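You operate a simulated robot arm through the tools that you are given. There is no shell and no other tool. Be economical: measure what you need, move in short steps, check, and stop when the job is done.

Carry out the task below with a simulated robot arm. There is one attempt and no reset: what you move stays moved.

TASK
Slide the label drawer's divider to the green mark and lay both labels close beside it, door side.
Fine: the drawer ends shut.

The check looks at the end state, three seconds after you hand in, the way a careful person would. Anything else that was tipped, shoved, dropped, spilled or broken makes it a failure.

THE ROBOT
A 7-joint arm with a two-finger parallel gripper, fixed in place. Base frame: the origin is at the foot of the arm, x ahead of it, y to its left, z up. Units: mm, rad, N and s.
With the tool pointing down near the work surface it reaches from about 300 to 700 mm from the base axis. Its first joint turns from -1.152 to 1.152 rad. Payload 1.57 kg.
The TCP is the grasp point between the finger pads, 30 mm short of the fingertips. In the tool frame z runs along the fingers and y along their closing line. The gripper opens to 110 mm. The fingers are 24 mm wide and 12 mm thick; the gripper's body (48 by 112 mm) begins 78 mm behind the TCP.
Orientation is told as [roll, pitch, yaw] about the base's x, y, z axes, in that order, counted from this pose: with the fingers straight down and closing along the base's y, the tool's x points along the base's -x, its y along +y and its z along -z.

THE INTERFACE
- The arm moves only by the tool play_rows. Its argument "deltas" is a list of rows, each a list of 7 numbers: the shift along the tool's x, y, z in units of 300 mm (1.0 is 300 mm), then the turn, a rotation vector about the tool's x, y, z in units of 45 degrees (1.0 is 45 degrees), then the opening, from 0 (shut) to 1 (fully open). In form: [[tx, ty, tz, ax, ay, az, grip], ...]. A call has 1 to 8 rows; each row is the pose to reach, as a shift and turn from the pose commanded when the call began, along the tool's axes at that moment. A call with a number of a shift or a turn outside -1 to 1 is refused whole. A row lasts 0.2 s, in which the tool goes at most 50 mm and 0.15 rad; a call with a longer step from one row to the next is refused whole, and so is a gripper value outside its range. Where a pose cannot be reached the arm comes as near as it can. A force on the tool above 40 N (or 10 N above the force at the start of the call, whichever is more), or a blocked arm, ends the call early, and 0.2 s more pass. The fingers move at their own pace (about 108 mm/s each) and stop on an object; they squeeze with about 30 N. The grip force told is the motor's: it shows also when the fingers shut on nothing. Time passes only in rows, and 0.2 s behind the last, so rows that repeat a pose let the fingers close. The reply holds the time, the measured pose of the TCP, the force on the tool along the base axes, the opening and the grip force, in the units named above and with some noise.
- Cameras (640 x 400 px; columns grow to the right, rows downward): "scene" is fixed at [154.5, -395, 1390.2]; the picture's right is [0.83, -0.56, 0.00], its down [-0.38, -0.56, -0.73] and it looks along [0.41, 0.61, -0.68] (base axes); focal length 294 px, centre (320, 200). "wrist" rides on the gripper at [-36, 0, -80] in the tool frame; the picture's right is [0.00, -1.00, 0.00], its down [0.97, 0.00, -0.24] and it looks along [0.24, 0.00, 0.97] (tool axes); focal length 218 px, centre (320, 200).
- grab_frame(camera): a new picture of that camera. It takes no simulated time.
- pixel_to_xyz(camera, pixels): for up to 12 pixels [column, row] of the newest picture of that camera ("zoom" is the newest enlarged one), the place [x, y, z] in the base frame of the surface seen there, good to about 3 mm. It takes no simulated time.
- zoom(camera, box): a new picture of the part [left, top, right, bottom] of that camera's present view, enlarged. It takes no simulated time.
- sign_off(): hands the job in; it is judged then, once.

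Keep the steps short. Do not move on a guess: measure, check each grasp and each placing, and mend mistakes. In all there are 80 turns and 34 pictures (those below and enlarged ones count). Leave the gripper open and the arm clear of the work at the hand-in unless told otherwise, and finish with a single line.

The tools are called after ">>>" by a JSON object that holds its "api" and its "payload". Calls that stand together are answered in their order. play_rows: Moves the arm, as the interface text tells. Its arguments: {"type":"object","properties":{"deltas":{"type":"array","items":{"type":"array","items":{"type":"number"}}}},"required":["deltas"]} The other tools are called the same way: grab_frame (camera) takes a picture; pixel_to_xyz (camera, pixels) gives the place of the surface under pixels of a picture; zoom (camera, box) takes an enlarged picture of a part of a camera's view; sign_off () hands the job in.

At the start:

```text
t: 0.0
tool_pos: [359.4, 112.9, 1119.3]
orientation: [0.0, 0.0, 0.0]
ft_force: [0.7, -0.3, -0.7]
gripper_width: 109.7
grasp_force: 0.1
```

scene: 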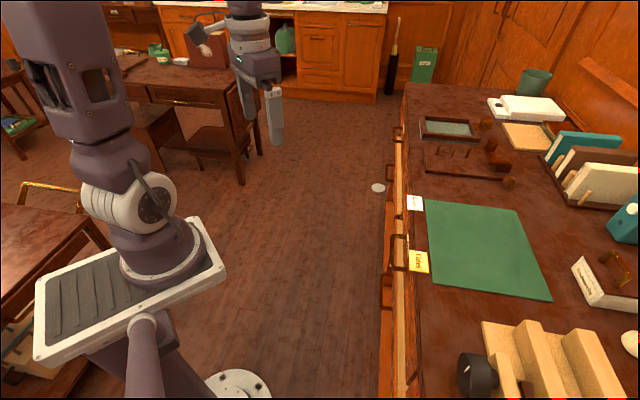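
wrist: 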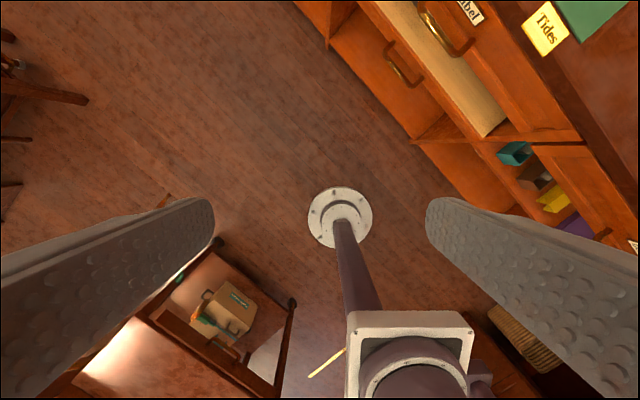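

I see a desk with drawers on its near face and paper tags at about (415,203) and (418,262). I'll enlarge the drawer front area and the wrist view.

>>> {"api": "zoom", "payload": {"camera": "scene", "box": [340, 80, 560, 400]}}

>>> {"api": "zoom", "payload": {"camera": "wrist", "box": [300, 0, 640, 250]}}

```text
1.25 times, centred on (450, 240) of scene
```

zoom: 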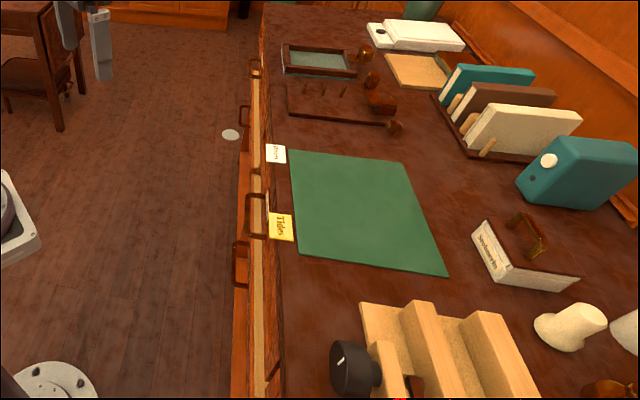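

```text
1.60 times, centred on (470, 125) of wrist
```

zoom: 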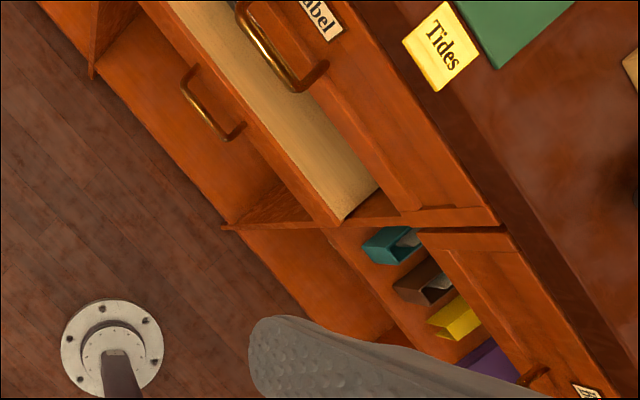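

The upper drawer bears a "Label" plate. I'll enlarge the tags and get coordinates of the desk and drawers.

>>> {"api": "zoom", "payload": {"camera": "scene", "box": [370, 170, 450, 290]}}

>>> {"api": "pixel_to_xyz", "payload": {"camera": "scene", "pixels": [[415, 203], [418, 262], [425, 200], [408, 84], [404, 203], [409, 251], [409, 271], [428, 272], [407, 196], [424, 210], [399, 180], [405, 380]]}}

>>> {"api": "pixel_to_xyz", "payload": {"camera": "wrist", "pixels": [[471, 12], [447, 30], [403, 65], [545, 28], [500, 130], [420, 145], [580, 140], [458, 80], [540, 120], [425, 12], [472, 45], [330, 45]]}}

```text
3.33 times, centred on (410, 230) of scene
```

zoom: 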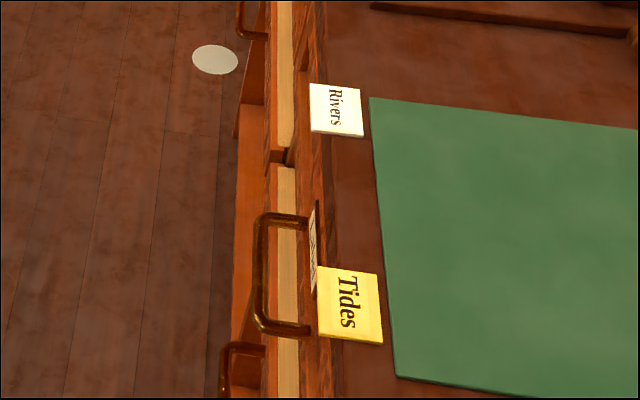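

```text
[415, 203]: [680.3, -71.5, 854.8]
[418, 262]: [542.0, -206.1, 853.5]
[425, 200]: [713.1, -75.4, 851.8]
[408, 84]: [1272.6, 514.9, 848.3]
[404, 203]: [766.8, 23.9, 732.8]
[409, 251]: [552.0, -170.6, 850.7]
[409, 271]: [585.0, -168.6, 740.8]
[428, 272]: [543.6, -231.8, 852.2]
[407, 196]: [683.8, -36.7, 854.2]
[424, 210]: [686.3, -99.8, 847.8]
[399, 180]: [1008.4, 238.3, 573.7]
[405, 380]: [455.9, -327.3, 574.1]
```

```text
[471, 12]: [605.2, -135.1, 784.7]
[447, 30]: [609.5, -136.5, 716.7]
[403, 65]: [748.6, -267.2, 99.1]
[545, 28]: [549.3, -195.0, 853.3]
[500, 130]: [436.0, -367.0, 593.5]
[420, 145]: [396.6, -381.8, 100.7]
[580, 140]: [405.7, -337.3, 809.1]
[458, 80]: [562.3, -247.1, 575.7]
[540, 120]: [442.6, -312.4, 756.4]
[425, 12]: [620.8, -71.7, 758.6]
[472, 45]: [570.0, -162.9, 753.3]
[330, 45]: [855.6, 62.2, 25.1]
```

The desk front runs at 45° (along +x+y) and the drawer pulls toward the robot. I need to know where the door is, and the size of the handle, so I'll enlarge those parts.

>>> {"api": "zoom", "payload": {"camera": "scene", "box": [440, 0, 640, 125]}}

>>> {"api": "zoom", "payload": {"camera": "wrist", "box": [370, 0, 530, 100]}}

```text
3.20 times, centred on (540, 62) of scene
```

zoom: 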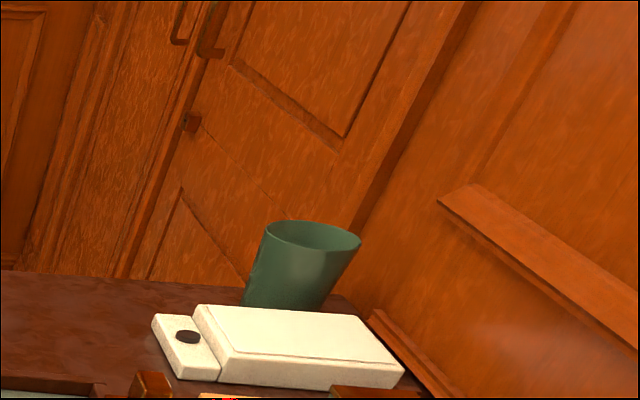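

```text
4.00 times, centred on (450, 50) of wrist
```

zoom: 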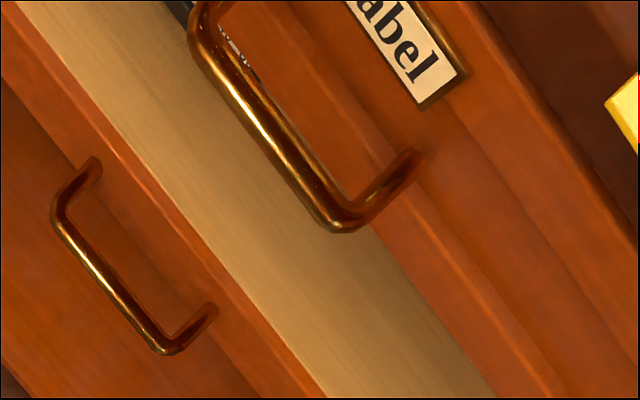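

The room's door is at the desk's far end (+x+y). Now I measure the handle and drawer front in the last enlarged picture: bar from about (200,25) to (345,220), posts to (415,160).

>>> {"api": "pixel_to_xyz", "payload": {"camera": "zoom", "pixels": [[340, 222], [300, 165], [255, 100], [205, 35], [418, 160], [395, 250], [330, 130], [440, 60], [390, 30], [560, 100], [480, 180], [590, 370]]}}

>>> {"api": "pixel_to_xyz", "payload": {"camera": "scene", "pixels": [[510, 30], [470, 20], [540, 100], [404, 236], [406, 262], [403, 250], [560, 250]]}}

```text
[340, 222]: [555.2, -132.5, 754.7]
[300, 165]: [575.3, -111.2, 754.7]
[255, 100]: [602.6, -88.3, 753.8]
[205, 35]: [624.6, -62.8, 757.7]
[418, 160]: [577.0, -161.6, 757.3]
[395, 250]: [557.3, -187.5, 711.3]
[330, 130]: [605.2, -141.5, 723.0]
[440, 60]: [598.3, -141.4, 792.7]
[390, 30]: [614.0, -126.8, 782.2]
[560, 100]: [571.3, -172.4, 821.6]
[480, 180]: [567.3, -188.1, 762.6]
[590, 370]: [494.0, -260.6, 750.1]
```

```text
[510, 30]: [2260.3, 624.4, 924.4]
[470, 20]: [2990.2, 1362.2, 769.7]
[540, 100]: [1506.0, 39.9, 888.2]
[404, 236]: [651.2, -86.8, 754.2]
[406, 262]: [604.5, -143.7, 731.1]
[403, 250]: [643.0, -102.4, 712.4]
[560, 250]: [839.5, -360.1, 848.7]
```

Handle bar: from (555,-132) to (625,-63), z≈754, about 36 mm off the drawer front. First I turn the tool 45° (closing line across the bar) and travel to a point above and in front of the handle.

>>> {"api": "play_rows", "payload": {"deltas": [[-0.0825, -0.074, 0.07, 0, 0, -0.125, 0.5], [-0.165, -0.148, 0.14, 0, 0, -0.25, 0.4], [-0.2475, -0.222, 0.21, 0, 0, -0.375, 0.3], [-0.33, -0.296, 0.28, 0, 0, -0.5, 0.24], [-0.4125, -0.37, 0.35, 0, 0, -0.625, 0.24], [-0.495, -0.444, 0.42, 0, 0, -0.75, 0.24], [-0.5775, -0.519, 0.49, 0, 0, -0.875, 0.24], [-0.66, -0.593, 0.56, 0, 0, -1, 0.24]]}}

```text
t: 1.8
tool_pos: [558.8, -65.2, 950.7]
orientation: [-0.001, 0.001, 0.786]
ft_force: [0.2, 0.3, -0.3]
gripper_width: 26.3
grasp_force: 0.2
```

Pose reached as wished. Next I tilt 30° (fingertips toward the desk) and come down to 60 mm before the bar.

>>> {"api": "play_rows", "payload": {"deltas": [[0, -0.008, 0.107, 0.167, 0, 0, 0.24], [0, -0.016, 0.214, 0.333, 0, 0, 0.24], [0, -0.025, 0.321, 0.5, 0, 0, 0.24], [0, -0.033, 0.429, 0.667, 0, 0, 0.24], [0, -0.033, 0.429, 0.667, 0, 0, 0.24]]}}

>>> {"api": "grab_frame", "payload": {"camera": "wrist"}}

>>> {"api": "zoom", "payload": {"camera": "scene", "box": [340, 170, 500, 290]}}

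```text
t: 3.0
tool_pos: [566.2, -74.1, 822.8]
orientation: [-0.525, 0.0, 0.785]
ft_force: [-0.5, -0.3, 0.4]
gripper_width: 26.6
grasp_force: 0.2
```

```text
26 pictures are left
```

wrist: 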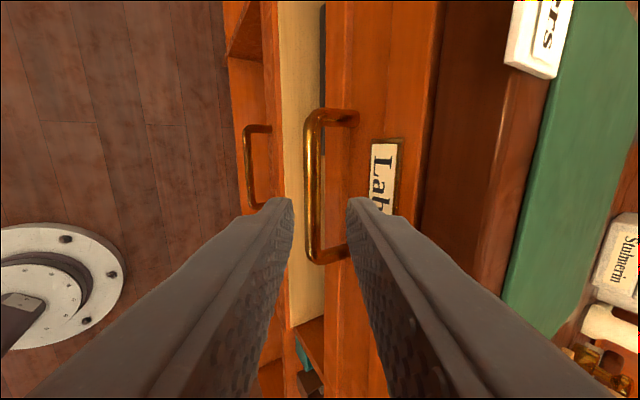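

```text
3.33 times, centred on (420, 230) of scene
```

zoom: 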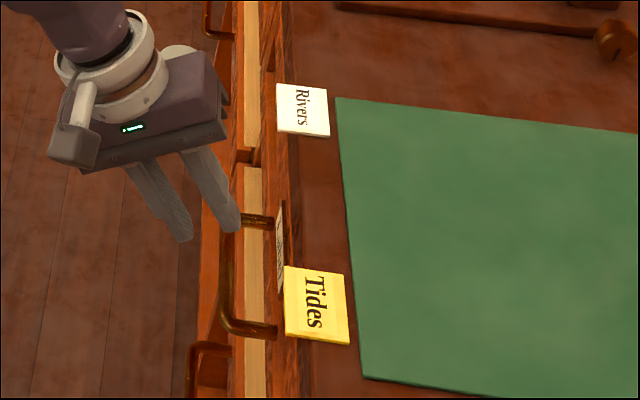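

The bar at (312,150)–(315,260) lies between the fingertips. I'll measure it from here before going on.

>>> {"api": "pixel_to_xyz", "payload": {"camera": "wrist", "pixels": [[311, 120], [312, 160], [313, 200], [314, 240], [345, 118], [340, 250], [340, 180], [380, 150], [405, 120], [430, 60]]}}

```text
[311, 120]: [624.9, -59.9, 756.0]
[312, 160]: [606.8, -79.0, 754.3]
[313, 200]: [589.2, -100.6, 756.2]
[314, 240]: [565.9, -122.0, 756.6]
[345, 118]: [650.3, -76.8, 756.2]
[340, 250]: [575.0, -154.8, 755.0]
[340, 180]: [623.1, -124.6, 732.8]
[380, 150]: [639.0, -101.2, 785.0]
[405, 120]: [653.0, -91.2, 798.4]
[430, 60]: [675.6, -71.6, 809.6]
```

Bar centre about n: consistent. I advance 61 mm along the fingers with a 4 mm sideways correction, then close.

>>> {"api": "play_rows", "payload": {"deltas": [[0, 0.0135, 0.05, 0, 0, 0, 0.24], [0, 0.0135, 0.1, 0, 0, 0, 0.24], [0, 0.0135, 0.15, 0, 0, 0, 0.24], [0, 0.0135, 0.205, 0, 0, 0, 0.24], [0, 0.0135, 0.205, 0, 0, 0, 0.24]]}}

>>> {"api": "grab_frame", "payload": {"camera": "wrist"}}

```text
t: 4.2
tool_pos: [583.3, -91.4, 766.5]
orientation: [-0.523, -0.001, 0.785]
ft_force: [-0.3, -0.2, -0.1]
gripper_width: 26.1
grasp_force: 0.1
```

```text
24 pictures are left
```

wrist: 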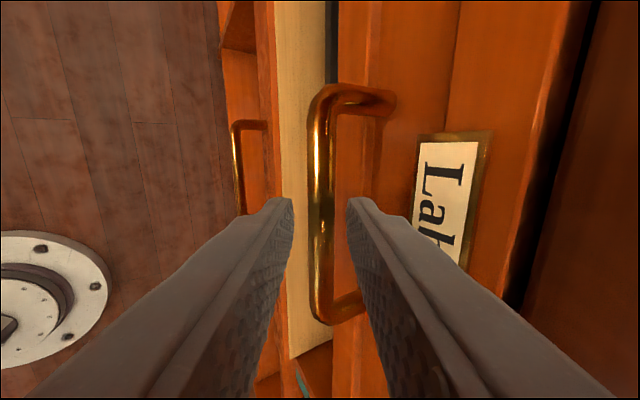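

No contact, bar centred between the fingers at (320,210). I close on it.

>>> {"api": "play_rows", "payload": {"deltas": [[0, 0, 0, 0, 0, 0, 0.1], [0, 0, 0, 0, 0, 0, 0.0], [0, 0, 0, 0, 0, 0, 0.0]]}}

```text
t: 5.0
tool_pos: [584.4, -90.7, 765.7]
orientation: [-0.526, 0.0, 0.785]
ft_force: [0.1, -1.9, 7.8]
gripper_width: 12.9
grasp_force: 30.0
```

Gripped (12.9 mm, 30 N). I pull the drawer straight out 60 mm, slowly.

>>> {"api": "play_rows", "payload": {"deltas": [[0, 0.0433, -0.025, 0, 0, 0, 0], [0, 0.0866, -0.05, 0, 0, 0, 0], [0, 0.13, -0.075, 0, 0, 0, 0], [0, 0.1732, -0.1, 0, 0, 0, 0]]}}

>>> {"api": "zoom", "payload": {"camera": "scene", "box": [320, 150, 480, 310]}}

```text
t: 6.0
tool_pos: [543.6, -49.0, 766.7]
orientation: [-0.525, 0.0, 0.786]
ft_force: [1.3, 0.0, 11.7]
gripper_width: 12.5
grasp_force: 29.6
```

```text
2.50 times, centred on (400, 230) of scene
```

zoom: 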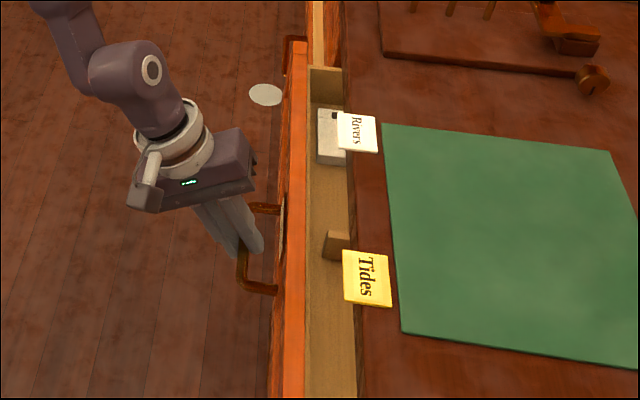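

The drawer slides out; a divider shows at (335,245). I pull another 120 mm.

>>> {"api": "play_rows", "payload": {"deltas": [[0, 0.0577, -0.0333, 0, 0, 0, 0], [0, 0.1155, -0.0667, 0, 0, 0, 0], [0, 0.1732, -0.1, 0, 0, 0, 0], [0, 0.231, -0.1333, 0, 0, 0, 0], [0, 0.2887, -0.1667, 0, 0, 0, 0], [0, 0.3464, -0.2, 0, 0, 0, 0]]}}

>>> {"api": "zoom", "payload": {"camera": "scene", "box": [300, 150, 460, 310]}}

```text
t: 7.4
tool_pos: [457.9, 36.0, 765.8]
orientation: [-0.526, -0.003, 0.785]
ft_force: [5.4, 4.0, 23.6]
gripper_width: 12.9
grasp_force: 29.8
```

```text
2.50 times, centred on (380, 230) of scene
```

zoom: 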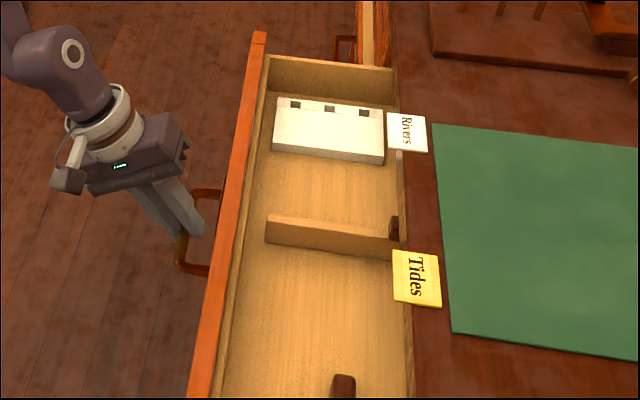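

The drawer is out about 180 mm: I see the divider at (330,235), a white box at the far end, and something brown at (345,385). I release the handle and back out along the fingers.

>>> {"api": "play_rows", "payload": {"deltas": [[0, 0, 0, 0, 0, 0, 0.24], [0, 0, 0, 0, 0, 0, 0.24], [0, 0, -0.1, 0, 0, 0, 0.24], [0, 0, -0.23, 0, 0, 0, 0.24], [0, 0, -0.38, 0, 0, 0, 0.24], [0, 0, -0.53, 0, 0, 0, 0.24]]}}

```text
t: 8.8
tool_pos: [403.0, 90.7, 906.2]
orientation: [-0.525, -0.006, 0.781]
ft_force: [-0.9, 0.2, -0.6]
gripper_width: 26.5
grasp_force: 0.1
out of reach, approached as far as the arm can: row 5
```

Now I rise over the open drawer with the fingers upright to look in.

>>> {"api": "play_rows", "payload": {"deltas": [[0, -0.12, -0.1, -0.111, 0, 0, 0.24], [0, -0.25, -0.1, -0.222, 0, 0, 0.24], [0, -0.39, -0.1, -0.333, 0, 0, 0.24], [0, -0.53, -0.1, -0.444, 0, 0, 0.24], [0, -0.68, -0.1, -0.555, 0, 0, 0.24], [0, -0.827, -0.1, -0.667, 0, 0, 0.24]]}}

>>> {"api": "grab_frame", "payload": {"camera": "wrist"}}

```text
t: 10.2
tool_pos: [491.6, -38.3, 1042.7]
orientation: [-0.018, 0.01, 0.737]
ft_force: [0.5, 0.3, 0.7]
gripper_width: 26.3
grasp_force: 0.0
out of reach, approached as far as the arm can: row 5, 6
```

```text
21 pictures are left
```

wrist: 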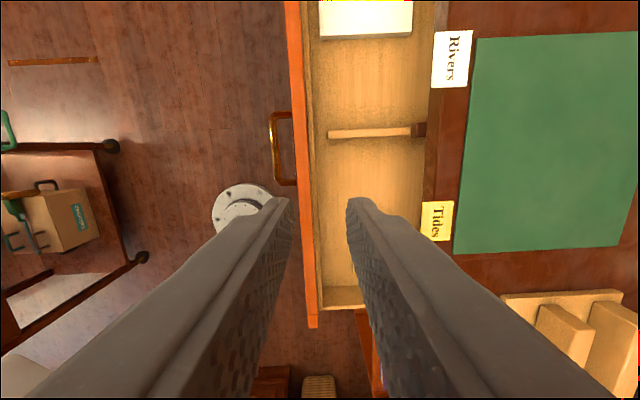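

I'll enlarge the drawer to look for the green mark, and measure things inside.

>>> {"api": "zoom", "payload": {"camera": "wrist", "box": [270, 0, 480, 330]}}

>>> {"api": "zoom", "payload": {"camera": "scene", "box": [360, 160, 430, 350]}}

>>> {"api": "pixel_to_xyz", "payload": {"camera": "wrist", "pixels": [[335, 134], [370, 132], [405, 131], [418, 130], [340, 38], [405, 36], [375, 80], [375, 170], [312, 130], [427, 100], [330, 292], [300, 130]]}}

```text
1.21 times, centred on (375, 165) of wrist
```

zoom: 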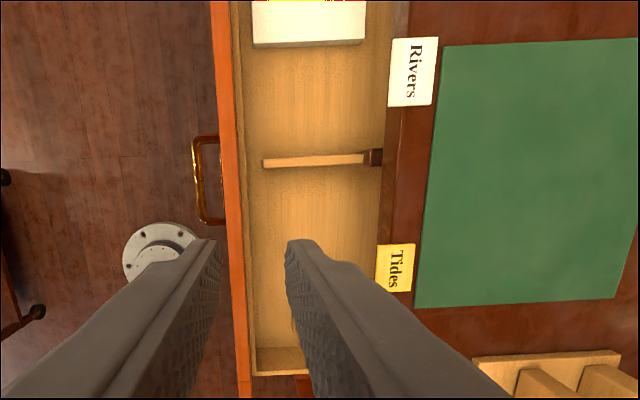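

```text
2.11 times, centred on (395, 255) of scene
```

zoom: 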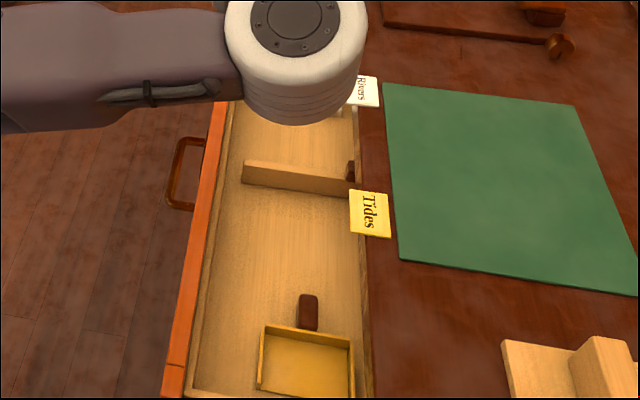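

```text
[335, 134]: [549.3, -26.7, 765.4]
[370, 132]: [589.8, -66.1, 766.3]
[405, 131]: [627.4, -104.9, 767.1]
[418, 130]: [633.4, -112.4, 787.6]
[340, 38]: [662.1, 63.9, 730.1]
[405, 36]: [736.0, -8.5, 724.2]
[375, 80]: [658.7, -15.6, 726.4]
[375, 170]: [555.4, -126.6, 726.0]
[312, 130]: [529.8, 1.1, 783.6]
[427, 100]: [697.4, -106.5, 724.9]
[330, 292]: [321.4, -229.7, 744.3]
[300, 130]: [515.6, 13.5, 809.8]
```

The drawer inside runs z≈726 (floor); divider top z≈766 with a brown knob at its rear end, still under the desk edge. No green mark visible yet, so I enlarge further.

>>> {"api": "zoom", "payload": {"camera": "wrist", "box": [290, 0, 440, 94]}}

>>> {"api": "zoom", "payload": {"camera": "wrist", "box": [290, 110, 440, 204]}}

```text
4.26 times, centred on (365, 47) of wrist
```

zoom: 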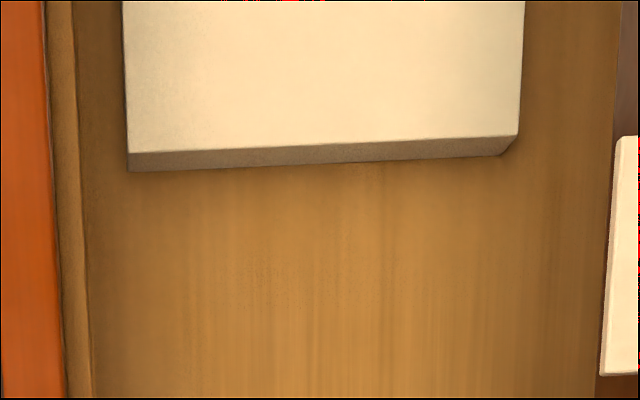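

```text
4.26 times, centred on (365, 157) of wrist
```

zoom: 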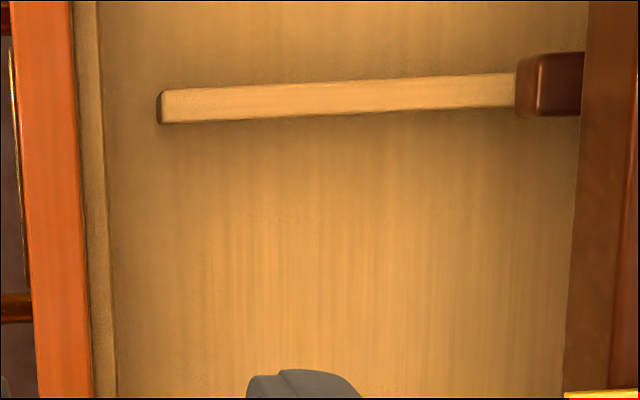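

No mark there: it must be on the hidden rear wall behind the knob. I need the drawer further out. I lower 120 mm with the gripper shutting to see the pose settle, then will hook the front wall from inside.

>>> {"api": "play_rows", "payload": {"deltas": [[0, 0, 0.1, 0, 0, 0, 0.1], [0, 0, 0.2, 0, 0, 0, 0], [0, 0, 0.3, 0, 0, 0, 0], [0, 0, 0.4, 0, 0, 0, 0], [0, 0, 0.4, 0, 0, 0, 0]]}}

```text
t: 11.4
tool_pos: [477.6, -47.3, 925.7]
orientation: [0.007, 0.008, 0.749]
ft_force: [-1.1, 1.5, 0.0]
gripper_width: 0.0
grasp_force: 21.3
out of reach, approached as far as the arm can: row 1, 2, 3, 4, 5
```

The arm reports being short of the commanded pose. I try a move back toward the earlier pose that worked, near (558,-65,950).

>>> {"api": "play_rows", "payload": {"deltas": [[0, 0, -0.03, 0, 0, 0, 0], [0, -0.05, -0.06, 0, 0, 0, 0], [0, -0.05, -0.06, 0, 0, 0, 0]]}}

```text
t: 12.2
tool_pos: [477.7, -48.4, 926.0]
orientation: [0.008, 0.006, 0.752]
ft_force: [0.2, 0.6, 0.0]
gripper_width: 0.0
grasp_force: 21.3
out of reach, approached as far as the arm can: row 1, 2, 3
```

No motion. It looks like a joint limit; I try turning the tool back a little about its axis and lifting.

>>> {"api": "play_rows", "payload": {"deltas": [[0, 0, -0.1, 0, 0, 0.18, 0], [0, 0, -0.2, 0, 0, 0.36, 0], [0, 0, -0.3, 0, 0, 0.54, 0], [0, 0, -0.3, 0, 0, 0.7, 0]]}}

```text
t: 13.2
tool_pos: [475.6, -46.6, 1015.9]
orientation: [0.001, 0.0, 0.232]
ft_force: [0.7, 0.4, -0.5]
gripper_width: 0.1
grasp_force: 21.0
```

It follows again. For hooking, closed fingers are square, so I use the opposite wrist turn (-45°), which suits the divider too.

>>> {"api": "play_rows", "payload": {"deltas": [[0, 0, 0, 0, 0, 0.19, 0], [0, 0, 0, 0, 0, 0.38, 0], [0, 0, 0, 0, 0, 0.57, 0], [0, 0, 0, 0, 0, 0.76, 0], [0, 0, 0, 0, 0, 0.95, 0], [0, 0, 0, 0, 0, 1.0, 0]]}}

>>> {"api": "play_rows", "payload": {"deltas": [[0, 0, 0, 0, 0, 0.15, 0], [0, 0, 0, 0, 0, 0.299, 0], [0, 0, 0, 0, 0, 0.299, 0]]}}

```text
t: 14.6
tool_pos: [476.9, -45.9, 1015.3]
orientation: [-0.002, 0.002, -0.55]
ft_force: [-0.1, 0.3, 0.3]
gripper_width: 0.0
grasp_force: 21.0
```

```text
t: 15.4
tool_pos: [478.1, -46.1, 1015.5]
orientation: [0.0, 0.0, -0.786]
ft_force: [0.0, 0.3, 0.1]
gripper_width: 0.0
grasp_force: 21.2
```

Yaw -45° reached cleanly. I go to n=-405, u=315 inside the drawer and down to z=795 (tips 765), clear of the divider at u≈369.

>>> {"api": "play_rows", "payload": {"deltas": [[-0.114, 0.03, 0.05, 0, 0, 0, 0], [-0.114, 0.03, 0.2, 0, 0, 0, 0], [-0.114, 0.03, 0.35, 0, 0, 0, 0], [-0.114, 0.03, 0.48, 0, 0, 0, 0], [-0.114, 0.03, 0.6, 0, 0, 0, 0], [-0.114, 0.03, 0.735, 0, 0, 0, 0]]}}

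```text
t: 16.8
tool_pos: [509.0, -67.7, 794.1]
orientation: [0.001, 0.001, -0.783]
ft_force: [-0.1, 0.2, -0.2]
gripper_width: 0.0
grasp_force: 21.2
```

In place, no contact. I move outward 100 mm in small rows to hook and draw the drawer.

>>> {"api": "play_rows", "payload": {"deltas": [[0.04, 0, 0, 0, 0, 0, 0], [0.08, 0, 0, 0, 0, 0, 0], [0.12, 0, 0, 0, 0, 0, 0], [0.165, 0, 0, 0, 0, 0, 0], [0.21, 0, 0, 0, 0, 0, 0], [0.25, 0, 0, 0, 0, 0, 0], [0.29, 0, 0, 0, 0, 0, 0], [0.333, 0, 0, 0, 0, 0, 0]]}}

>>> {"api": "zoom", "payload": {"camera": "scene", "box": [300, 150, 460, 330]}}

```text
t: 18.6
tool_pos: [438.1, 6.5, 795.5]
orientation: [0.001, 0.002, -0.786]
ft_force: [-0.1, 0.8, -0.4]
gripper_width: 0.1
grasp_force: 21.6
```

```text
2.22 times, centred on (380, 240) of scene
```

zoom: 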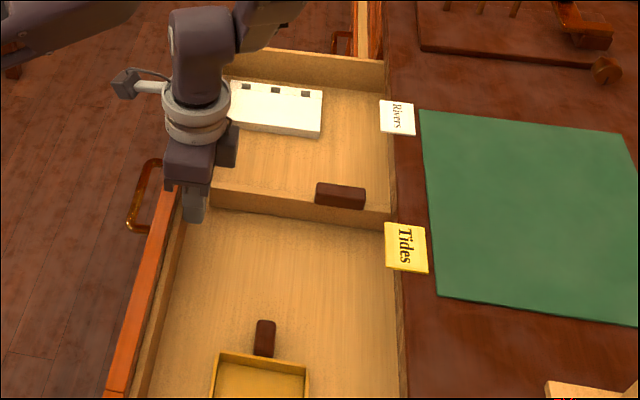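

The drawer moved out ~80 mm more; the divider continues rearward with its knob at (340,195). Still no mark seen, so I rise and look toward the inner face of the front wall with the wrist camera.

>>> {"api": "play_rows", "payload": {"deltas": [[-0.02, 0, -0.1, 0, 0, 0, 0], [-0.02, 0, -0.25, 0, 0, 0, 0], [-0.1, 0, -0.4, 0, 0, 0, 0], [-0.25, 0, -0.45, 0, 0, 0, 0], [-0.4, 0, -0.5, 0, 0, 0, 0]]}}

>>> {"api": "grab_frame", "payload": {"camera": "wrist"}}

```text
refused: row 3 steps farther than a row can; nothing moved
```

```text
15 pictures are left
```

wrist: 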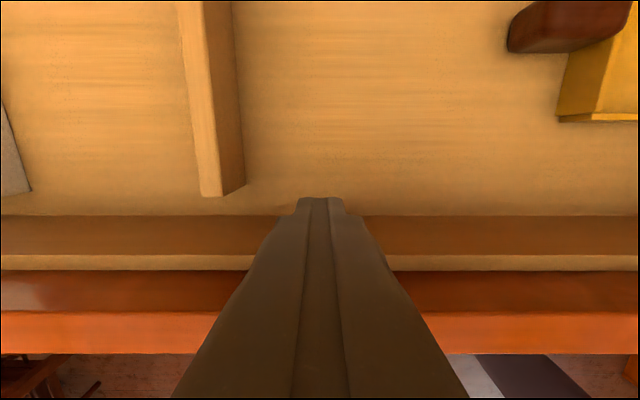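

Row too long, nothing moved. The front wall shows no mark here. I rise with smaller steps.

>>> {"api": "play_rows", "payload": {"deltas": [[-0.02, 0, -0.1, 0, 0, 0, 0.5], [-0.02, 0, -0.25, 0, 0, 0, 0.7], [-0.1, 0, -0.37, 0, 0, 0, 0.7], [-0.2, 0, -0.48, 0, 0, 0, 0.7], [-0.32, 0, -0.58, 0, 0, 0, 0.7], [-0.44, 0, -0.66, 0, 0, 0, 0.7]]}}

>>> {"api": "grab_frame", "payload": {"camera": "wrist"}}

```text
t: 20.0
tool_pos: [530.8, -90.1, 992.2]
orientation: [0.0, -0.002, -0.783]
ft_force: [0.3, -0.6, -0.2]
gripper_width: 77.0
grasp_force: 0.1
```

```text
14 pictures are left
```

wrist: 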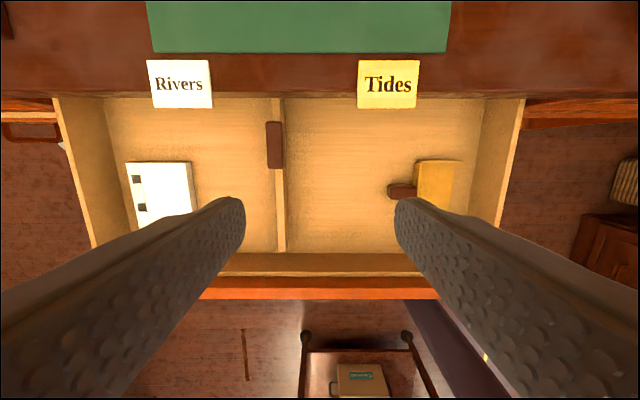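

I still don't see a green mark; I enlarge the two halves of the drawer.

>>> {"api": "zoom", "payload": {"camera": "wrist", "box": [280, 90, 540, 252]}}

>>> {"api": "zoom", "payload": {"camera": "wrist", "box": [40, 90, 300, 252]}}

```text
2.46 times, centred on (410, 171) of wrist
```

zoom: 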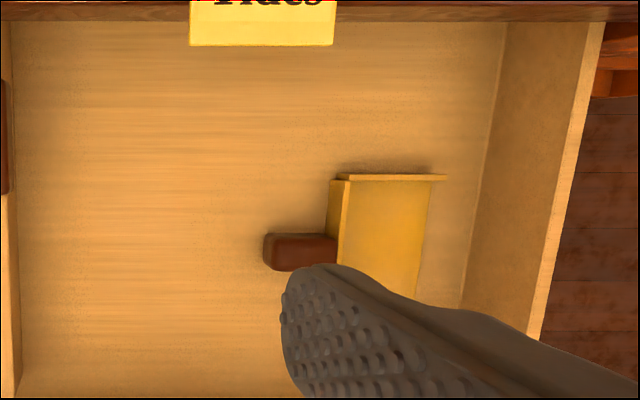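

```text
2.46 times, centred on (170, 171) of wrist
```

zoom: 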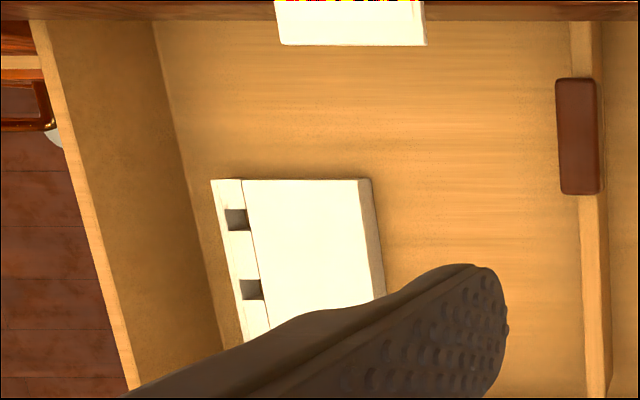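

The mark is probably toward the rear, under the desk edge. I tilt the tool 30° so the camera looks inward and come lower over the drawer.

>>> {"api": "play_rows", "payload": {"deltas": [[0.025, 0, 0.11, 0, -0.167, 0, 1], [0.05, 0, 0.22, 0, -0.333, 0, 1], [0.075, 0, 0.33, 0, -0.5, 0, 1], [0.1, 0, 0.45, 0, -0.667, 0, 1]]}}

>>> {"api": "grab_frame", "payload": {"camera": "wrist"}}

```text
t: 21.0
tool_pos: [510.6, -67.3, 858.2]
orientation: [-0.002, -0.526, -0.781]
ft_force: [0.1, -0.2, -1.3]
gripper_width: 110.0
grasp_force: 0.1
```

```text
11 pictures are left
```

wrist: 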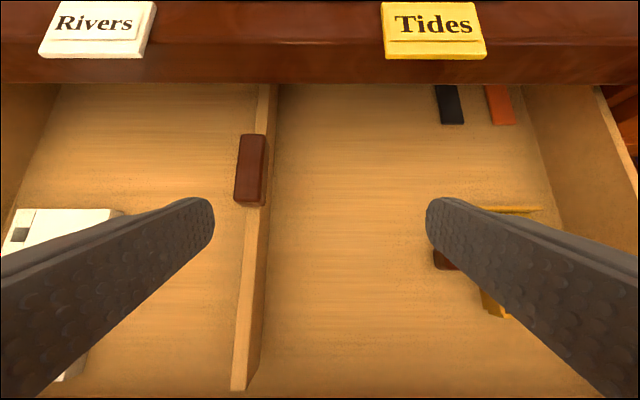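

Two strips show on the rear floor: dark at (449,105) and red at (499,105). I enlarge them to judge colours and measure.

>>> {"api": "zoom", "payload": {"camera": "wrist", "box": [390, 60, 560, 166]}}

>>> {"api": "pixel_to_xyz", "payload": {"camera": "wrist", "pixels": [[449, 120], [449, 90], [500, 120], [495, 90], [250, 165], [250, 195], [268, 95], [245, 370], [95, 25], [433, 25], [55, 90], [530, 100]]}}

```text
3.76 times, centred on (475, 113) of wrist
```

zoom: 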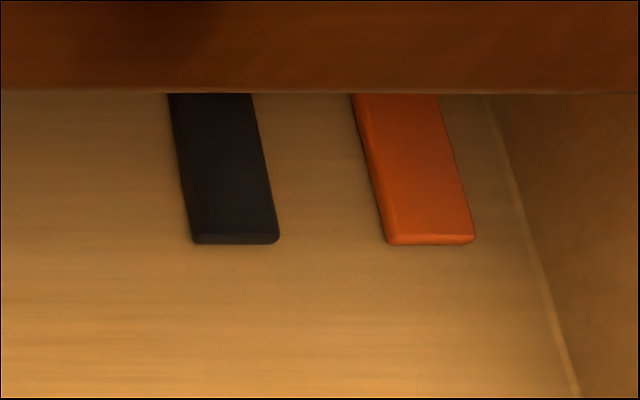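

```text
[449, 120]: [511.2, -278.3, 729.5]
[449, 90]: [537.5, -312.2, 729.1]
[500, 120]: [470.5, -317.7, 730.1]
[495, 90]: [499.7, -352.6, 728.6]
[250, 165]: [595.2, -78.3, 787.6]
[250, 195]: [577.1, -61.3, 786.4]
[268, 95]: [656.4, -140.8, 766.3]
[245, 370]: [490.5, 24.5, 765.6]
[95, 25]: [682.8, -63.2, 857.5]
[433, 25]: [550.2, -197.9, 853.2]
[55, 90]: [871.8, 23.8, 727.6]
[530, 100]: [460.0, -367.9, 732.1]
```

Those are loose sticks (dark and red), not the mark. The rear is still hidden, so I'll draw the drawer further. First: upright, shut, over the gap behind the front wall.

>>> {"api": "play_rows", "payload": {"deltas": [[0.052, 0, -0.04, 0, 0.167, 0, 0.5], [0.104, 0, -0.08, 0, 0.333, 0, 0.2], [0.156, 0, -0.12, 0, 0.5, 0, 0], [0.208, 0, -0.159, 0, 0.667, 0, 0], [0.208, 0, -0.159, 0, 0.667, 0, 0]]}}

```text
t: 22.2
tool_pos: [455.9, -12.4, 868.4]
orientation: [0.0, 0.003, -0.785]
ft_force: [1.3, -0.3, 0.6]
gripper_width: 0.1
grasp_force: 20.9
```

>>> {"api": "play_rows", "payload": {"deltas": [[0, 0, 0.12, 0, 0, 0, 0], [0, 0, 0.243, 0, 0, 0, 0], [0.06, 0, 0.243, 0, 0, 0, 0], [0.12, 0, 0.243, 0, 0, 0, 0], [0.18, 0, 0.243, 0, 0, 0, 0], [0.24, 0, 0.243, 0, 0, 0, 0], [0.3, 0, 0.243, 0, 0, 0, 0], [0.353, 0, 0.243, 0, 0, 0, 0]]}}

```text
t: 24.0
tool_pos: [379.6, 62.6, 795.2]
orientation: [-0.001, 0.001, -0.787]
ft_force: [0.0, -0.2, -0.1]
gripper_width: 0.1
grasp_force: 21.3
```

Moved another 81 mm with no resistance. I rise and tilt again to look rearward.

>>> {"api": "play_rows", "payload": {"deltas": [[-0.01, 0, -0.13, 0, 0, 0, 0.5], [-0.02, 0, -0.26, 0, 0, 0, 1], [-0.14, 0, -0.26, 0, -0.133, 0, 1], [-0.25, 0, -0.26, 0, -0.267, 0, 1], [-0.36, 0, -0.26, 0, -0.4, 0, 1], [-0.47, 0, -0.26, 0, -0.533, 0, 1], [-0.58, 0, -0.26, 0, -0.667, 0, 1]]}}

>>> {"api": "grab_frame", "payload": {"camera": "wrist"}}

```text
t: 25.6
tool_pos: [502.4, -58.8, 872.4]
orientation: [0.001, -0.525, -0.783]
ft_force: [0.7, 0.3, -0.2]
gripper_width: 109.9
grasp_force: 0.0
```

```text
9 pictures are left
```

wrist: 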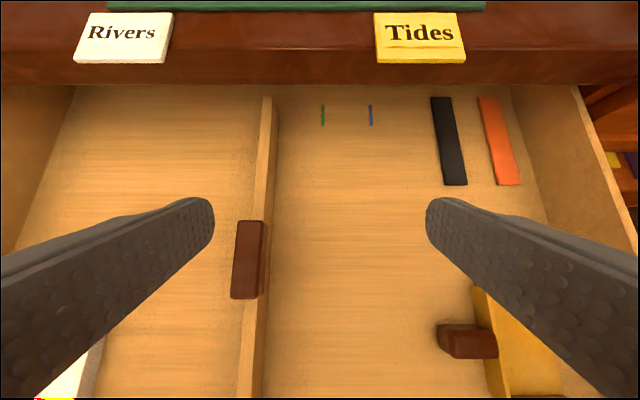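

The green mark is at (322,115) and a blue one at (370,115), on the rear floor. I measure marks, divider, knob and labels.

>>> {"api": "pixel_to_xyz", "payload": {"camera": "wrist", "pixels": [[322, 108], [322, 122], [370, 115], [267, 105], [260, 170], [248, 260], [236, 260], [250, 370], [274, 115], [275, 300], [244, 290], [258, 97]]}}

>>> {"api": "pixel_to_xyz", "payload": {"camera": "wrist", "pixels": [[92, 14], [171, 15], [75, 60], [163, 60], [76, 47], [375, 14], [458, 14], [379, 60], [466, 60], [250, 25], [250, 80], [100, 340]]}}

```text
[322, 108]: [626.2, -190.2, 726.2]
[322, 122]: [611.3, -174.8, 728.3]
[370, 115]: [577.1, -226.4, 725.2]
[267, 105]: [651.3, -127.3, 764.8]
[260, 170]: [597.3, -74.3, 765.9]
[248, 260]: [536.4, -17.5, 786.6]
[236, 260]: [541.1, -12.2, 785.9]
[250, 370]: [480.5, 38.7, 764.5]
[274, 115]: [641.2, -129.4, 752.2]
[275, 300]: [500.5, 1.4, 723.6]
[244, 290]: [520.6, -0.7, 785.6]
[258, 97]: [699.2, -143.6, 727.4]
```

```text
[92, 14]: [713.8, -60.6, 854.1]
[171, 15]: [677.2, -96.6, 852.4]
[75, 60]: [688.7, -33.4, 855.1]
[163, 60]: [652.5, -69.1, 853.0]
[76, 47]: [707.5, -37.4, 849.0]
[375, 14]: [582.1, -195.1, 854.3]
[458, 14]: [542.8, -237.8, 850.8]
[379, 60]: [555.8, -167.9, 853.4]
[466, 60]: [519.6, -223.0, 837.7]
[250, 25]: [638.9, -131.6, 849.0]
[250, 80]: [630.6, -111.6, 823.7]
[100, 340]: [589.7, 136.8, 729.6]
```

Green mark at u=308.5 (along the desk), divider centre now u≈369, so it must go 60 mm toward the near end. I position above the knob (n≈-393), fingers upright.

>>> {"api": "play_rows", "payload": {"deltas": [[0.003, 0.047, 0, 0, 0.167, 0, 0.6], [0.006, 0.094, 0, 0, 0.333, 0, 0.5], [0.009, 0.14, 0, 0, 0.5, 0, 0.5], [0.012, 0.187, 0, 0, 0.667, 0, 0.5], [0.012, 0.187, 0, 0, 0.667, 0, 0.5]]}}

```text
t: 26.8
tool_pos: [539.7, -17.7, 870.7]
orientation: [0.0, 0.0, -0.786]
ft_force: [-0.2, -0.1, 0.9]
gripper_width: 55.1
grasp_force: 0.1
```

At u=369, n=-394. Down to z=778 with open fingers (55 mm), then close on the knob.

>>> {"api": "play_rows", "payload": {"deltas": [[0, 0, 0.12, 0, 0, 0, 0.5], [0, 0, 0.22, 0, 0, 0, 0.5], [0, 0, 0.309, 0, 0, 0, 0.5], [0, 0, 0.309, 0, 0, 0, 0.2], [0, 0, 0.309, 0, 0, 0, 0.05], [0, 0, 0.309, 0, 0, 0, 0.05]]}}

```text
t: 28.2
tool_pos: [539.6, -16.9, 777.0]
orientation: [-0.001, -0.002, -0.786]
ft_force: [-1.9, -2.0, -4.2]
gripper_width: 21.9
grasp_force: 34.8
```

Gripped (21.9 mm). Slide -61 mm along u.

>>> {"api": "play_rows", "payload": {"deltas": [[0, -0.04, 0, 0, 0, 0, 0.05], [0, -0.08, 0, 0, 0, 0, 0.05], [0, -0.12, 0, 0, 0, 0, 0.05], [0, -0.16, 0, 0, 0, 0, 0.05], [0, -0.203, 0, 0, 0, 0, 0.05], [0, -0.203, 0, 0, 0, 0, 0.05]]}}

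```text
t: 29.6
tool_pos: [497.9, -62.2, 778.0]
orientation: [-0.002, 0.0, -0.787]
ft_force: [-0.8, 1.7, -19.8]
gripper_width: 21.8
grasp_force: 35.1
```

TCP at u=308.1. I open, rise, and tilt to check against the mark.

>>> {"api": "play_rows", "payload": {"deltas": [[0, 0, 0, 0, 0, 0, 0.4], [0, 0, 0, 0, 0, 0, 0.5], [0, 0, -0.12, 0, 0, 0, 0.5], [0, 0, -0.24, 0, 0, 0, 0.7], [0, 0, -0.32, 0, -0.167, 0, 1], [0, 0, -0.32, 0, -0.333, 0, 1], [0, 0, -0.32, 0, -0.5, 0, 1], [0, 0, -0.32, 0, -0.667, 0, 1]]}}

>>> {"api": "grab_frame", "payload": {"camera": "wrist"}}

```text
t: 31.4
tool_pos: [496.7, -61.8, 873.1]
orientation: [0.0, -0.524, -0.784]
ft_force: [0.7, -0.6, 0.0]
gripper_width: 109.9
grasp_force: 0.1
```

```text
8 pictures are left
```

wrist: 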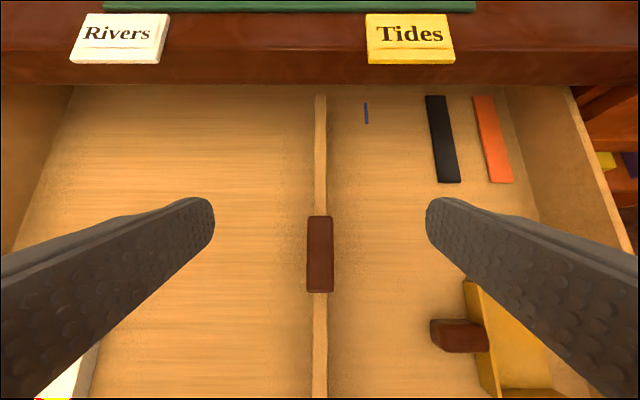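

The divider now covers the green mark. I measure the divider's position and the labels again.

>>> {"api": "pixel_to_xyz", "payload": {"camera": "wrist", "pixels": [[320, 110], [320, 160], [320, 340], [313, 160], [327, 160], [320, 255], [370, 38], [448, 38], [408, 18], [412, 60], [80, 40], [162, 40]]}}

>>> {"api": "pixel_to_xyz", "payload": {"camera": "wrist", "pixels": [[120, 17], [118, 60], [210, 130], [250, 300], [120, 130], [60, 160], [90, 350], [340, 50], [365, 113]]}}

```text
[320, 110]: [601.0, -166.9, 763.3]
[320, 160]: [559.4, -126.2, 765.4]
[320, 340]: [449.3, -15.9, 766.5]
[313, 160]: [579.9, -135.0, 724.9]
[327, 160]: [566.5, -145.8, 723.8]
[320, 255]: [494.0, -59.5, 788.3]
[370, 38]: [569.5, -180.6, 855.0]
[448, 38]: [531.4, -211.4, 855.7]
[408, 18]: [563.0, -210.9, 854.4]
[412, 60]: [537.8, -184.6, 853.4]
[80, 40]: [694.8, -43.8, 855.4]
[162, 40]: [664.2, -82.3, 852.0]
```

```text
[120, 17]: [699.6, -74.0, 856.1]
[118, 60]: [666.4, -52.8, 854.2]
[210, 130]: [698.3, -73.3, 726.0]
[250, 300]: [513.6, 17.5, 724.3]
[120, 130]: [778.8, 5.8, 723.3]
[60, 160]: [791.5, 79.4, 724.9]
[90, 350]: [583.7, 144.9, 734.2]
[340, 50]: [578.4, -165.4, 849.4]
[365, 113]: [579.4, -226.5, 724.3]
```

The divider reads u≈307 while the mark (by two estimates) is about 309–310.5. I regrip the knob and nudge it +2.5 mm. First upright and down.

>>> {"api": "play_rows", "payload": {"deltas": [[0, 0, 0, 0, 0.167, 0, 0.6], [0, 0, 0, 0, 0.333, 0, 0.5], [0, 0, 0, 0, 0.5, 0, 0.5], [0, 0, 0, 0, 0.667, 0, 0.5], [0, 0, 0, 0, 0.667, 0, 0.5]]}}

>>> {"api": "play_rows", "payload": {"deltas": [[0, 0, 0.13, 0, 0, 0, 0.5], [0, 0, 0.24, 0, 0, 0, 0.5], [0, 0, 0.317, 0, 0, 0, 0.5], [0, 0, 0.317, 0, 0, 0, 0.2], [0, 0, 0.317, 0, 0, 0, 0.05], [0, 0, 0.317, 0, 0, 0, 0.05], [0, 0.008, 0.317, 0, 0, 0, 0.05], [0, 0.008, 0.317, 0, 0, 0, 0.05]]}}

```text
t: 32.6
tool_pos: [497.6, -61.0, 873.4]
orientation: [-0.001, 0.002, -0.785]
ft_force: [-0.5, 0.6, -0.3]
gripper_width: 55.0
grasp_force: 0.1
```

```text
t: 34.4
tool_pos: [499.0, -58.5, 780.6]
orientation: [0.0, -0.001, -0.787]
ft_force: [-0.4, 0.2, -15.8]
gripper_width: 21.9
grasp_force: 34.6
```

Divider set near u≈310. Release and rise to z≈930.

>>> {"api": "play_rows", "payload": {"deltas": [[0, 0, 0, 0, 0, 0, 0.4], [0, 0, 0, 0, 0, 0, 0.5], [0, 0, -0.15, 0, 0, 0, 0.8], [0, 0, -0.3, 0, 0, 0, 0.9], [0, 0, -0.45, 0, 0, 0, 0.9], [0, 0, -0.5, 0, 0, 0, 0.9]]}}

>>> {"api": "play_rows", "payload": {"deltas": [[-0.11, -0.05, 0, 0, 0, 0, 0.9], [-0.22, -0.1, 0, 0, 0, 0, 0.9], [-0.335, -0.155, 0, 0, 0, 0, 0.9], [-0.45, -0.206, 0, 0, 0, 0, 0.9], [-0.45, -0.206, 0, 0, 0, 0, 0.9]]}}

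>>> {"api": "grab_frame", "payload": {"camera": "wrist"}}

```text
t: 35.8
tool_pos: [498.7, -58.5, 929.8]
orientation: [-0.002, -0.001, -0.785]
ft_force: [0.3, -0.4, 1.0]
gripper_width: 98.9
grasp_force: 0.0
```

```text
t: 37.0
tool_pos: [550.5, -198.2, 930.9]
orientation: [0.0, 0.001, -0.785]
ft_force: [-0.8, -0.6, -0.7]
gripper_width: 99.1
grasp_force: 0.1
```

```text
7 pictures are left
```

wrist: 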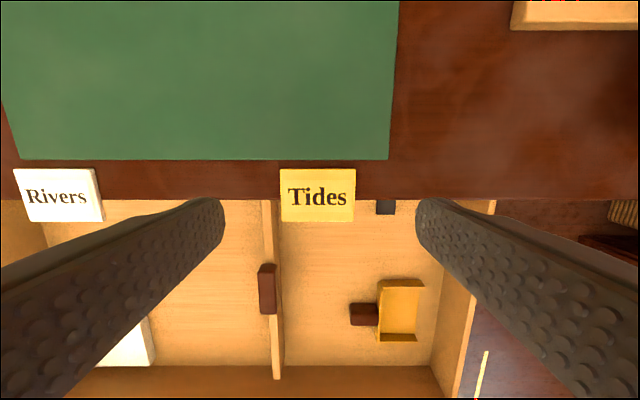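

The card is centred between the fingers and overhangs the desk edge (row 198 vs card edge 222). I measure precisely.

>>> {"api": "pixel_to_xyz", "payload": {"camera": "wrist", "pixels": [[318, 173], [318, 217], [283, 195], [352, 195], [250, 195], [400, 195], [250, 185], [60, 175], [60, 215], [20, 195], [98, 195], [150, 192]]}}

```text
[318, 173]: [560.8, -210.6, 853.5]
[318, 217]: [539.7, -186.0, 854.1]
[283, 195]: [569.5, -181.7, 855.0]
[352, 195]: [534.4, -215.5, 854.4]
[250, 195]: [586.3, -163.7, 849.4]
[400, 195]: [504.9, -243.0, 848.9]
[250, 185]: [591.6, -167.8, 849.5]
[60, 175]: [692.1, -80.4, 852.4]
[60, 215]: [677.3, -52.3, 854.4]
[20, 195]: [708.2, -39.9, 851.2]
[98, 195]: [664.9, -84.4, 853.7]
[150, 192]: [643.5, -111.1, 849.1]
```

Card centre u≈249.5, n≈-529; thickness ≈5.5 mm; desk edge at n≈-527. I lower until the tips are just above the desk (TCP z≈880), then close.

>>> {"api": "play_rows", "payload": {"deltas": [[0.005, 0, 0.07, 0, 0, 0, 0.9], [0.01, 0, 0.14, 0, 0, 0, 0.9], [0.01, 0, 0.168, 0, 0, 0, 0.9], [0.01, 0, 0.168, 0, 0, 0, 0.6], [0.01, 0, 0.168, 0, 0, 0, 0.4], [0.01, 0, 0.168, 0, 0, 0, 0.3], [0.01, 0, 0.168, 0, 0, 0, 0.3]]}}

```text
t: 38.2
tool_pos: [549.8, -197.3, 880.7]
orientation: [0.0, -0.005, -0.788]
ft_force: [-0.4, -2.7, 8.5]
gripper_width: 54.0
grasp_force: 11.1
stopped in row 6: the force on the tool passed its limit (the readings are from after the stop); the commanded pose is now the measured one
```

Fingers met the card at 54 mm. I let the squeeze build, then lift 30 mm.

>>> {"api": "play_rows", "payload": {"deltas": [[0, 0, 0, 0, 0, 0, 0.3], [0, 0, 0, 0, 0, 0, 0.3]]}}

>>> {"api": "play_rows", "payload": {"deltas": [[0, 0, -0.03, 0, 0, 0, 0.3], [0, 0, -0.1, 0, 0, 0, 0.3], [0, 0, -0.1, 0, 0, 0, 0.3]]}}

>>> {"api": "grab_frame", "payload": {"camera": "wrist"}}

```text
t: 38.8
tool_pos: [549.7, -197.6, 878.9]
orientation: [0.0, -0.005, -0.787]
ft_force: [-1.6, -5.4, 13.1]
gripper_width: 52.3
grasp_force: 29.7
```

```text
t: 39.6
tool_pos: [550.9, -197.1, 909.2]
orientation: [0.002, -0.004, -0.787]
ft_force: [0.5, 0.2, -0.2]
gripper_width: 52.5
grasp_force: 29.6
```

```text
6 pictures are left
```

wrist: 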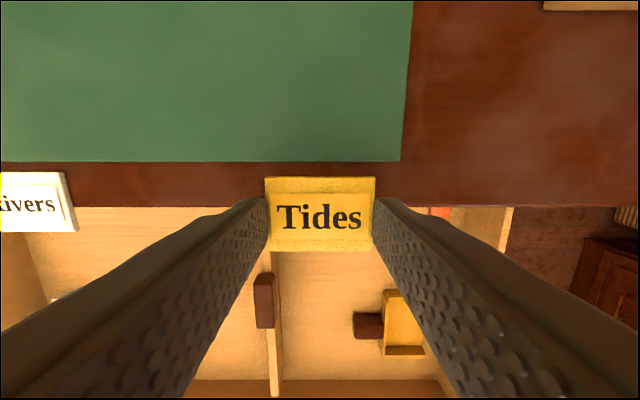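

The card is held level (52.5 mm). I carry it over the drawer to u=362, n=-332, between knob and front wall on the door side.

>>> {"api": "play_rows", "payload": {"deltas": [[0.13, 0.0747, 0, 0, 0, 0, 0.3], [0.26, 0.149, 0, 0, 0, 0, 0.3], [0.394, 0.224, 0, 0, 0, 0, 0.3], [0.525, 0.298, 0, 0, 0, 0, 0.3], [0.656, 0.373, 0, 0, 0, 0, 0.3], [0.656, 0.373, 0, 0, 0, 0, 0.3]]}}

```text
t: 41.0
tool_pos: [489.1, 23.0, 907.8]
orientation: [0.001, -0.004, -0.786]
ft_force: [-0.1, 0.3, 0.8]
gripper_width: 51.7
grasp_force: 29.9
```

Now down to TCP z≈757 (floor at ≈725), slowly at the end.

>>> {"api": "play_rows", "payload": {"deltas": [[0, 0, 0.12, 0, 0, 0, 0.3], [0, 0, 0.24, 0, 0, 0, 0.3], [0, 0, 0.36, 0, 0, 0, 0.3], [0, 0, 0.44, 0, 0, 0, 0.3], [0, 0, 0.48, 0, 0, 0, 0.3], [0, 0, 0.503, 0, 0, 0, 0.3], [0, 0, 0.503, 0, 0, 0, 0.3]]}}

```text
t: 42.6
tool_pos: [489.3, 22.4, 757.1]
orientation: [0.0, -0.007, -0.785]
ft_force: [0.3, -0.1, 0.3]
gripper_width: 52.1
grasp_force: 29.4
```

No contact yet; 2 mm more, then open slightly (to 60 mm).

>>> {"api": "play_rows", "payload": {"deltas": [[0, 0, 0.004, 0, 0, 0, 0.3], [0, 0, 0.007, 0, 0, 0, 0.3], [0, 0, 0.007, 0, 0, 0, 0.54], [0, 0, 0.007, 0, 0, 0, 0.54]]}}

```text
t: 43.6
tool_pos: [489.6, 20.6, 755.0]
orientation: [0.0, -0.005, -0.789]
ft_force: [0.3, 0.1, -0.3]
gripper_width: 59.0
grasp_force: 0.0
```

Released. I rise, shut the fingers, step to u=410 and come down beside the card to push it toward the divider.

>>> {"api": "play_rows", "payload": {"deltas": [[0, 0, -0.07, 0, 0, 0, 0.54], [0, 0, -0.17, 0, 0, 0, 0.3], [0, 0.08, -0.17, 0, 0, 0, 0], [0, 0.16, -0.17, 0, 0, 0, 0], [0, 0.16, -0.08, 0, 0, 0, 0], [0, 0.16, 0.002, 0, 0, 0, 0], [0, 0.16, 0.002, 0, 0, 0, 0]]}}

>>> {"api": "grab_frame", "payload": {"camera": "wrist"}}

```text
t: 45.2
tool_pos: [525.5, 55.0, 755.9]
orientation: [0.0, -0.006, -0.785]
ft_force: [-6.0, -4.0, 26.1]
gripper_width: 0.0
grasp_force: 21.7
```

```text
5 pictures are left
```

wrist: 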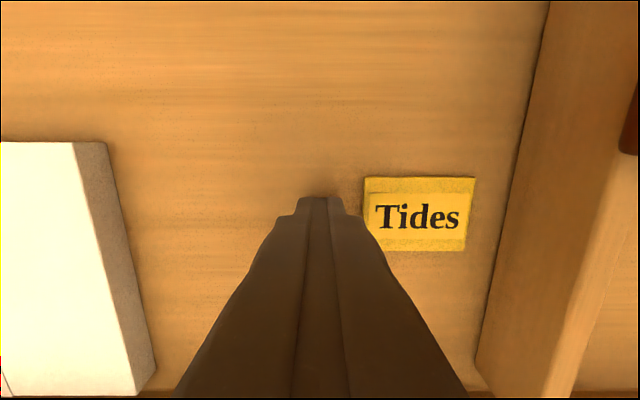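

Card lies flat at (418,215); the tips touch the floor a bit. I measure the card's far edge and the divider foot.

>>> {"api": "pixel_to_xyz", "payload": {"camera": "wrist", "pixels": [[469, 215], [474, 182], [366, 190], [508, 215], [495, 260], [590, 200], [560, 200], [479, 230], [120, 250]]}}

```text
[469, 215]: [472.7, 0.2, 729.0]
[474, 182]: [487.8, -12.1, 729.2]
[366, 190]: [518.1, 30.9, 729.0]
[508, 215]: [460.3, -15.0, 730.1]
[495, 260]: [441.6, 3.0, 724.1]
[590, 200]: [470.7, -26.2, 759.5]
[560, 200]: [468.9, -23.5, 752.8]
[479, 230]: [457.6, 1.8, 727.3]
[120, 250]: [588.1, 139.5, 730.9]
```

Gap is 20 mm (card edge u≈335.5, divider face ≈315). I raise 2 mm and push until the gap is ≈2 mm (TCP u≈382.3).

>>> {"api": "play_rows", "payload": {"deltas": [[0, 0, -0.008, 0, 0, 0, 0], [0, -0.025, -0.008, 0, 0, 0, 0], [0, -0.045, -0.008, 0, 0, 0, 0], [0, -0.06, -0.008, 0, 0, 0, 0], [0, -0.075, -0.008, 0, 0, 0, 0], [0, -0.085, -0.008, 0, 0, 0, 0], [0, -0.094, -0.008, 0, 0, 0, 0], [0, -0.094, -0.008, 0, 0, 0, 0]]}}

```text
t: 47.0
tool_pos: [504.8, 35.2, 757.4]
orientation: [0.001, -0.004, -0.786]
ft_force: [-0.8, -0.6, -0.1]
gripper_width: 0.0
grasp_force: 21.3
```

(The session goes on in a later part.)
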